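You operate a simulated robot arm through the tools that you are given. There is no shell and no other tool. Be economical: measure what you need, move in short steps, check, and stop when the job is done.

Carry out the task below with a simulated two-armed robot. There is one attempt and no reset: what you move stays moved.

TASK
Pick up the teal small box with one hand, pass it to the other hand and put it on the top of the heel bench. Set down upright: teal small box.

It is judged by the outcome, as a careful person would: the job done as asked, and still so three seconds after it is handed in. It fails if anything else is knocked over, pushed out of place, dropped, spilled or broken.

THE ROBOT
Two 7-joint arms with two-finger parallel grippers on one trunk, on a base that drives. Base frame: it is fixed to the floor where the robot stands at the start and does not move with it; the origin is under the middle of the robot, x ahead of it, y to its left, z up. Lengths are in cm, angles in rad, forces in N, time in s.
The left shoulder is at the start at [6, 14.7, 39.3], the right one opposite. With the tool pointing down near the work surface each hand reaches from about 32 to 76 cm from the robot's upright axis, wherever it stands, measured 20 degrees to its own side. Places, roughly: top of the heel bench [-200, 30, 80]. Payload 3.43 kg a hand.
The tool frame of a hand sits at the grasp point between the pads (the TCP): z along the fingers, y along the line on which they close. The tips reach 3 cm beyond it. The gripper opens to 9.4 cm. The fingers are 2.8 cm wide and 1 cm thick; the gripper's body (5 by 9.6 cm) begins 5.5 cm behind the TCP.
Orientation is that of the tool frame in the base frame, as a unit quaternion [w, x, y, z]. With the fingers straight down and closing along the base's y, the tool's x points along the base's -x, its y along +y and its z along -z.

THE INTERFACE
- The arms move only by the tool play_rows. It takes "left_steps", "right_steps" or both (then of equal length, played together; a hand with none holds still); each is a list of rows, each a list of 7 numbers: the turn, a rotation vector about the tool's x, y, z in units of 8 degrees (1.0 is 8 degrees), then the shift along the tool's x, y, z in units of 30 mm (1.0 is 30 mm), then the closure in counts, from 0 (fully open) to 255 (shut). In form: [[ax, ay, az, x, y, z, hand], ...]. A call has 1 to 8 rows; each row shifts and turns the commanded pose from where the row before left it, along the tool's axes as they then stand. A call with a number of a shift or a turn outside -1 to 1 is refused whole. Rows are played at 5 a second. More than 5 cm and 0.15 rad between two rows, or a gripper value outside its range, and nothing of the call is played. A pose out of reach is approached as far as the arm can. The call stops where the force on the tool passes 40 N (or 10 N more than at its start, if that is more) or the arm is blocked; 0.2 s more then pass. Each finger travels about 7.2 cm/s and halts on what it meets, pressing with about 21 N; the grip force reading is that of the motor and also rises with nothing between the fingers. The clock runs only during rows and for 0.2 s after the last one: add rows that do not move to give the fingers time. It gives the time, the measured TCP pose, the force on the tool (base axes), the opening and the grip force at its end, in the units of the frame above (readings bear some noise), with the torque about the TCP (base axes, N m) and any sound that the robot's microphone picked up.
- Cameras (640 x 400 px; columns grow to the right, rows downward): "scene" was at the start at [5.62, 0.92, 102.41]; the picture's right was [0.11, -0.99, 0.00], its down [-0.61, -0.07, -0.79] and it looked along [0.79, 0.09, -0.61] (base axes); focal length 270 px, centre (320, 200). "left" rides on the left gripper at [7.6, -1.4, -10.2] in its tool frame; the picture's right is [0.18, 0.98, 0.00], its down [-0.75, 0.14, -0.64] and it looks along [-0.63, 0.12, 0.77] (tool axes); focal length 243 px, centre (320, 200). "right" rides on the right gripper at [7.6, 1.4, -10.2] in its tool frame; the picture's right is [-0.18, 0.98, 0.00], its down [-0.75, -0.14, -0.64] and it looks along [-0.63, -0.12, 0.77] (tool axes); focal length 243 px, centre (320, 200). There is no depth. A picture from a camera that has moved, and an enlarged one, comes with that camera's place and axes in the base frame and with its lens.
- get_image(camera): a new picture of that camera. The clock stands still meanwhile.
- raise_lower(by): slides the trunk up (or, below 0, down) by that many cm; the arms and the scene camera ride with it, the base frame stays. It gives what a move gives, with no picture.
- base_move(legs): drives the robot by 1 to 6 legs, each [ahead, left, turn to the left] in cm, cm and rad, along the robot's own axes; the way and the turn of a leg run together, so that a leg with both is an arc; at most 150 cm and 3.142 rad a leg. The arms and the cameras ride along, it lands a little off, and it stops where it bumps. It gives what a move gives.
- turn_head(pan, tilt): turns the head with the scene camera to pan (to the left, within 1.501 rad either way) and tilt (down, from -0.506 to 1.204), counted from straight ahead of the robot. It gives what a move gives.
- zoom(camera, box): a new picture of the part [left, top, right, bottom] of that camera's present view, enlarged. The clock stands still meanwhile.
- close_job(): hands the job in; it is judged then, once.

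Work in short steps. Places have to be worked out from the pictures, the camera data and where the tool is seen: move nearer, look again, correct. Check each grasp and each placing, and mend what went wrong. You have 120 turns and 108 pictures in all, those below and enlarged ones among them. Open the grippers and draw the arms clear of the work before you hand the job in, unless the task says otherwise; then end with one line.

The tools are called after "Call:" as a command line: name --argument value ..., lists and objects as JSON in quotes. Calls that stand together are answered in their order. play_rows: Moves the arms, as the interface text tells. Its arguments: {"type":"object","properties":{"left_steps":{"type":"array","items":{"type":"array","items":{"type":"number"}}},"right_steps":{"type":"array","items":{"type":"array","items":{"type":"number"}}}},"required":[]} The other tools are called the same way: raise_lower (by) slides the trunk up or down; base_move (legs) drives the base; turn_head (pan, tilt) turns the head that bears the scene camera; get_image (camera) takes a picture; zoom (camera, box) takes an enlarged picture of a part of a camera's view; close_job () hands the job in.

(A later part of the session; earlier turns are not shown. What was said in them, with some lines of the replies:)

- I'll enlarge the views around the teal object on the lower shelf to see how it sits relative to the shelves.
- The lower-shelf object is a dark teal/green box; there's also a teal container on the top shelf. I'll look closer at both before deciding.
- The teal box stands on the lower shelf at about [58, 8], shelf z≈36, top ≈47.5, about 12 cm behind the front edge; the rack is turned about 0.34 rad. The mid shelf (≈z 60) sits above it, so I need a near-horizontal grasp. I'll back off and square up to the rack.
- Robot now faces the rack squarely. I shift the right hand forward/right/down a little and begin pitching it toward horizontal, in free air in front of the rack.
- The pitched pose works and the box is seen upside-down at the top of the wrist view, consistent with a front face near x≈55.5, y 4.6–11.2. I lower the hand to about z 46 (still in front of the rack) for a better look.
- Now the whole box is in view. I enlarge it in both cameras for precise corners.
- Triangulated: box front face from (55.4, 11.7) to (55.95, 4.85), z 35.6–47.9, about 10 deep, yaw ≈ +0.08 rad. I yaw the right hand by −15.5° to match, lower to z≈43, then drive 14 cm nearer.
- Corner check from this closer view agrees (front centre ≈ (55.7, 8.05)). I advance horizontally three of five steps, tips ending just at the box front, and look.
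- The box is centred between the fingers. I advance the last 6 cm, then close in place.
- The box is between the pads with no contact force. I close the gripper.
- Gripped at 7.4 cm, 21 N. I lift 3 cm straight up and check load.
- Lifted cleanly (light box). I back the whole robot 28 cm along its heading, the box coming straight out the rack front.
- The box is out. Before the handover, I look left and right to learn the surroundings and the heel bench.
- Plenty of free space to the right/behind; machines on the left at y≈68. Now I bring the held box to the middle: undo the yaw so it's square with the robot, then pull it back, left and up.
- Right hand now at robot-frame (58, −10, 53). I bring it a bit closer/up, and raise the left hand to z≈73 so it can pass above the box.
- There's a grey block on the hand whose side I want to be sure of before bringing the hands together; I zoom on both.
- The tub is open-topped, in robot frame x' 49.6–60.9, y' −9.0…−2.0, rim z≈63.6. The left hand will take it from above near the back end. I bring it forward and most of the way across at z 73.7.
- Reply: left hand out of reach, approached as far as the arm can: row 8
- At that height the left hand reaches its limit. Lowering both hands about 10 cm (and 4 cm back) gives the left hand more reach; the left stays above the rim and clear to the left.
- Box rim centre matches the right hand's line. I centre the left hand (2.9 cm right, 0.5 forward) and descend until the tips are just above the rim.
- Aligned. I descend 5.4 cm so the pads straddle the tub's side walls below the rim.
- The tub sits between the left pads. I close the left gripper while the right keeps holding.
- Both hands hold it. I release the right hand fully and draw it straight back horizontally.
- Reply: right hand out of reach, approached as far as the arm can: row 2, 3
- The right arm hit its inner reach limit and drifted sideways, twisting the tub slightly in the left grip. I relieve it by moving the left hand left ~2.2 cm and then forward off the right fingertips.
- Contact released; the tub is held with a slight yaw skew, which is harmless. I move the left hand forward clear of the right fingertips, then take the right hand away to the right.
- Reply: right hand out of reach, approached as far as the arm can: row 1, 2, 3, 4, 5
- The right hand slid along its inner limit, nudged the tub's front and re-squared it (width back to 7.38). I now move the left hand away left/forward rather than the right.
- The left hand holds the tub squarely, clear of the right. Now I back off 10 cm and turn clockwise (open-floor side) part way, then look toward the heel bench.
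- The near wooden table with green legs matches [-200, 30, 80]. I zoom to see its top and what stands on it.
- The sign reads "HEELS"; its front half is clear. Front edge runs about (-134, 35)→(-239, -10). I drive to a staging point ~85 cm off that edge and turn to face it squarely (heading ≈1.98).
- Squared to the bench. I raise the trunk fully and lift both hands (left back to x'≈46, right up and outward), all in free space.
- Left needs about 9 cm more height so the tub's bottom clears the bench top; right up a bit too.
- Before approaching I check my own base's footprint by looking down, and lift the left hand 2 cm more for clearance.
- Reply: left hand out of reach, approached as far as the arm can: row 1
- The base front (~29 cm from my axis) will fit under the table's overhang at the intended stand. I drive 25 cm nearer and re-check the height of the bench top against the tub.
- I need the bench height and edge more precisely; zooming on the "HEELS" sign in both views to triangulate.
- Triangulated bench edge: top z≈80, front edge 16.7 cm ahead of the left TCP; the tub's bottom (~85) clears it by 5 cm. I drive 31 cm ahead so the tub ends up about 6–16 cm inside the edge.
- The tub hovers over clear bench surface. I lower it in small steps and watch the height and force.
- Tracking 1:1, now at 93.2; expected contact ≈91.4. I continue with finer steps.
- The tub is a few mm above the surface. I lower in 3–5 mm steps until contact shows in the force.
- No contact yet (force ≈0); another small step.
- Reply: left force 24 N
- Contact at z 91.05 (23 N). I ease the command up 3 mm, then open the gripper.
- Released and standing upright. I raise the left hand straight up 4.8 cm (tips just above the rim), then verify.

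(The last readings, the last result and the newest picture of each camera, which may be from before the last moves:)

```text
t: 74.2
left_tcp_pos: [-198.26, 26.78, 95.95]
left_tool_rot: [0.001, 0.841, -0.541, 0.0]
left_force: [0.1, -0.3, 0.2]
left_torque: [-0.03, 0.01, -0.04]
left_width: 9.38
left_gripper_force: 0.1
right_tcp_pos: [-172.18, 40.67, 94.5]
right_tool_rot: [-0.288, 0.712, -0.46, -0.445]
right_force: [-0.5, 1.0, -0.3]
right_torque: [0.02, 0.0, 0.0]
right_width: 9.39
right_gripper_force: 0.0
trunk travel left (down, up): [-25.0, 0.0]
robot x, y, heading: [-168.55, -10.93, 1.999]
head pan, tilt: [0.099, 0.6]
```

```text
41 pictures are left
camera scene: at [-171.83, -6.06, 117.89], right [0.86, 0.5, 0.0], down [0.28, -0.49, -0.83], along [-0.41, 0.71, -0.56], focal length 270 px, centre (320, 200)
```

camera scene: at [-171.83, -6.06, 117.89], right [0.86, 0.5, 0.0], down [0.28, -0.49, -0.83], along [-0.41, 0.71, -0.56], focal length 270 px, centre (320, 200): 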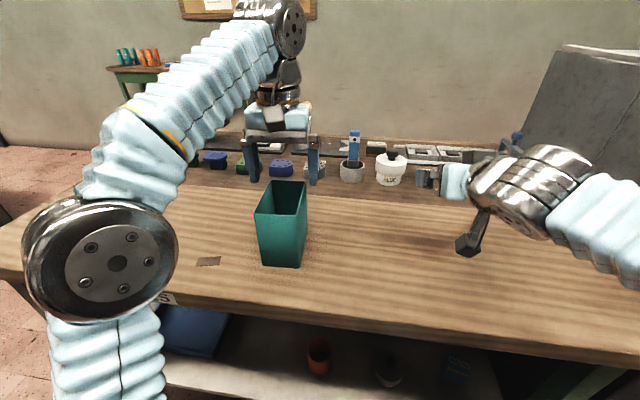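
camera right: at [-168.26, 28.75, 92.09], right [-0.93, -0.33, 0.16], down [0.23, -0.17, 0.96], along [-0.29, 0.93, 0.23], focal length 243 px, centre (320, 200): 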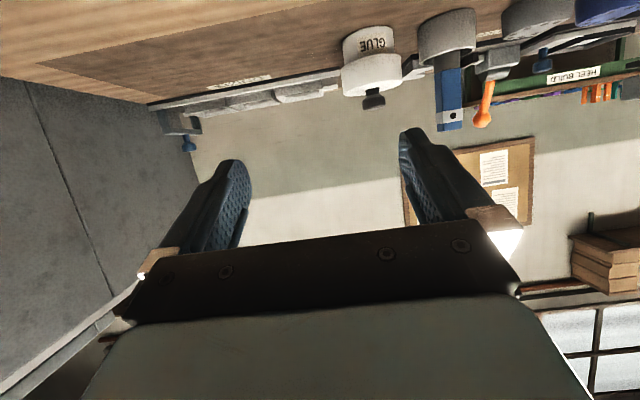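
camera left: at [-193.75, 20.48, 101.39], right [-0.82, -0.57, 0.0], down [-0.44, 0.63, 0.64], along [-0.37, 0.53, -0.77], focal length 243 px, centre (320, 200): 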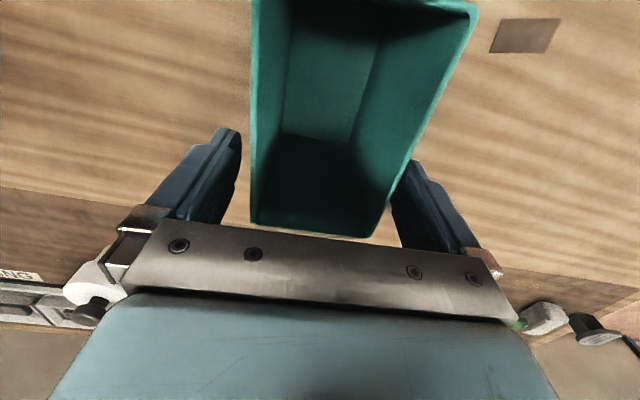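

The fingers are above the rim with the tub standing alone. I back the base straight out 40 cm.

Call:
base_move --legs '[[-40, 0, 0]]'

Call:
get_image --camera "scene"

```text
t: 76.6
left_tcp_pos: [-181.99, -9.24, 95.86]
left_tool_rot: [0.0, 0.842, -0.539, 0.0]
left_force: [-0.9, -0.2, -0.4]
left_torque: [0.02, 0.06, 0.0]
left_width: 9.41
left_gripper_force: 0.1
right_tcp_pos: [-155.91, 4.48, 94.36]
right_tool_rot: [-0.286, 0.715, -0.458, -0.445]
right_force: [0.3, 0.5, 0.5]
right_torque: [-0.01, 0.02, 0.0]
right_width: 9.41
right_gripper_force: 0.1
trunk travel left (down, up): [-25.0, 0.0]
robot x, y, heading: [-152.44, -46.71, 2.003]
head pan, tilt: [0.099, 0.6]
```

```text
40 pictures are left
camera scene: at [-155.29, -42.16, 117.89], right [0.86, 0.51, 0.0], down [0.29, -0.49, -0.82], along [-0.42, 0.71, -0.57], focal length 270 px, centre (320, 200)
```

scene: 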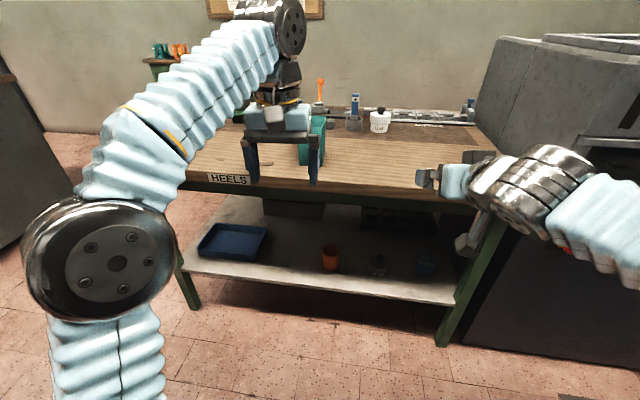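

The tub is hidden behind the left hand; I move that hand left for a last clear view.

Call:
play_rows --left_steps '[[0, 0, 0, 0.4, 0.8, 0.4, 0], [0, 0, 0, 0.4, 0.8, 0.4, 0], [0, 0, 0, 0.4, 0.8, 0.4, 0], [0, 0, 0, 0.4, 0.8, 0.4, 0]]'

Call:
zoom --camera "scene" --box '[180, 60, 460, 240]'

```text
t: 77.6
left_tcp_pos: [-188.57, -17.67, 91.07]
left_tool_rot: [0.001, 0.843, -0.538, 0.0]
left_force: [0.2, -0.2, -0.6]
left_torque: [0.0, -0.02, -0.03]
left_width: 9.37
left_gripper_force: 0.1
right_tcp_pos: [-155.93, 4.52, 94.49]
right_tool_rot: [-0.285, 0.715, -0.458, -0.445]
right_force: [-0.8, -0.3, 0.1]
right_torque: [0.03, -0.01, 0.02]
right_width: 9.39
right_gripper_force: 0.0
trunk travel left (down, up): [-25.0, 0.0]
robot x, y, heading: [-152.01, -47.13, 2.005]
head pan, tilt: [0.099, 0.6]
```

```text
2.22 times, centred on (320, 150) of scene
camera zoom: at [-155.27, -42.16, 117.89], right [0.86, 0.51, 0.0], down [0.29, -0.49, -0.82], along [-0.42, 0.71, -0.57], focal length 600 px, centre (320, 311)
```

zoom: 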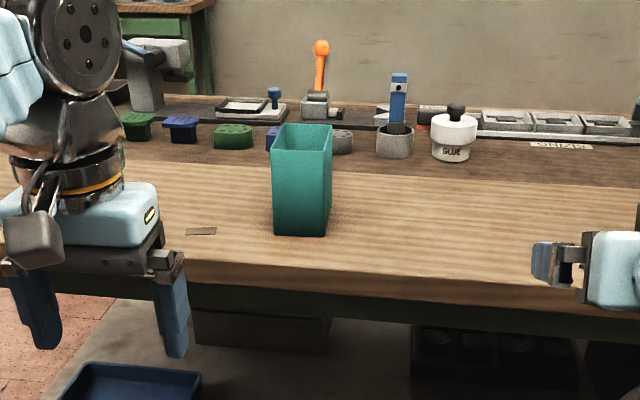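

The tub stands upright on the heel bench, the other things on the bench look undisturbed, and both hands are open and clear. I hand the job in.

Call:
close_job

```text
The job is handed in.
```

The teal small box was picked up with the right hand, passed to the left, and now stands upright on top of the heel bench.
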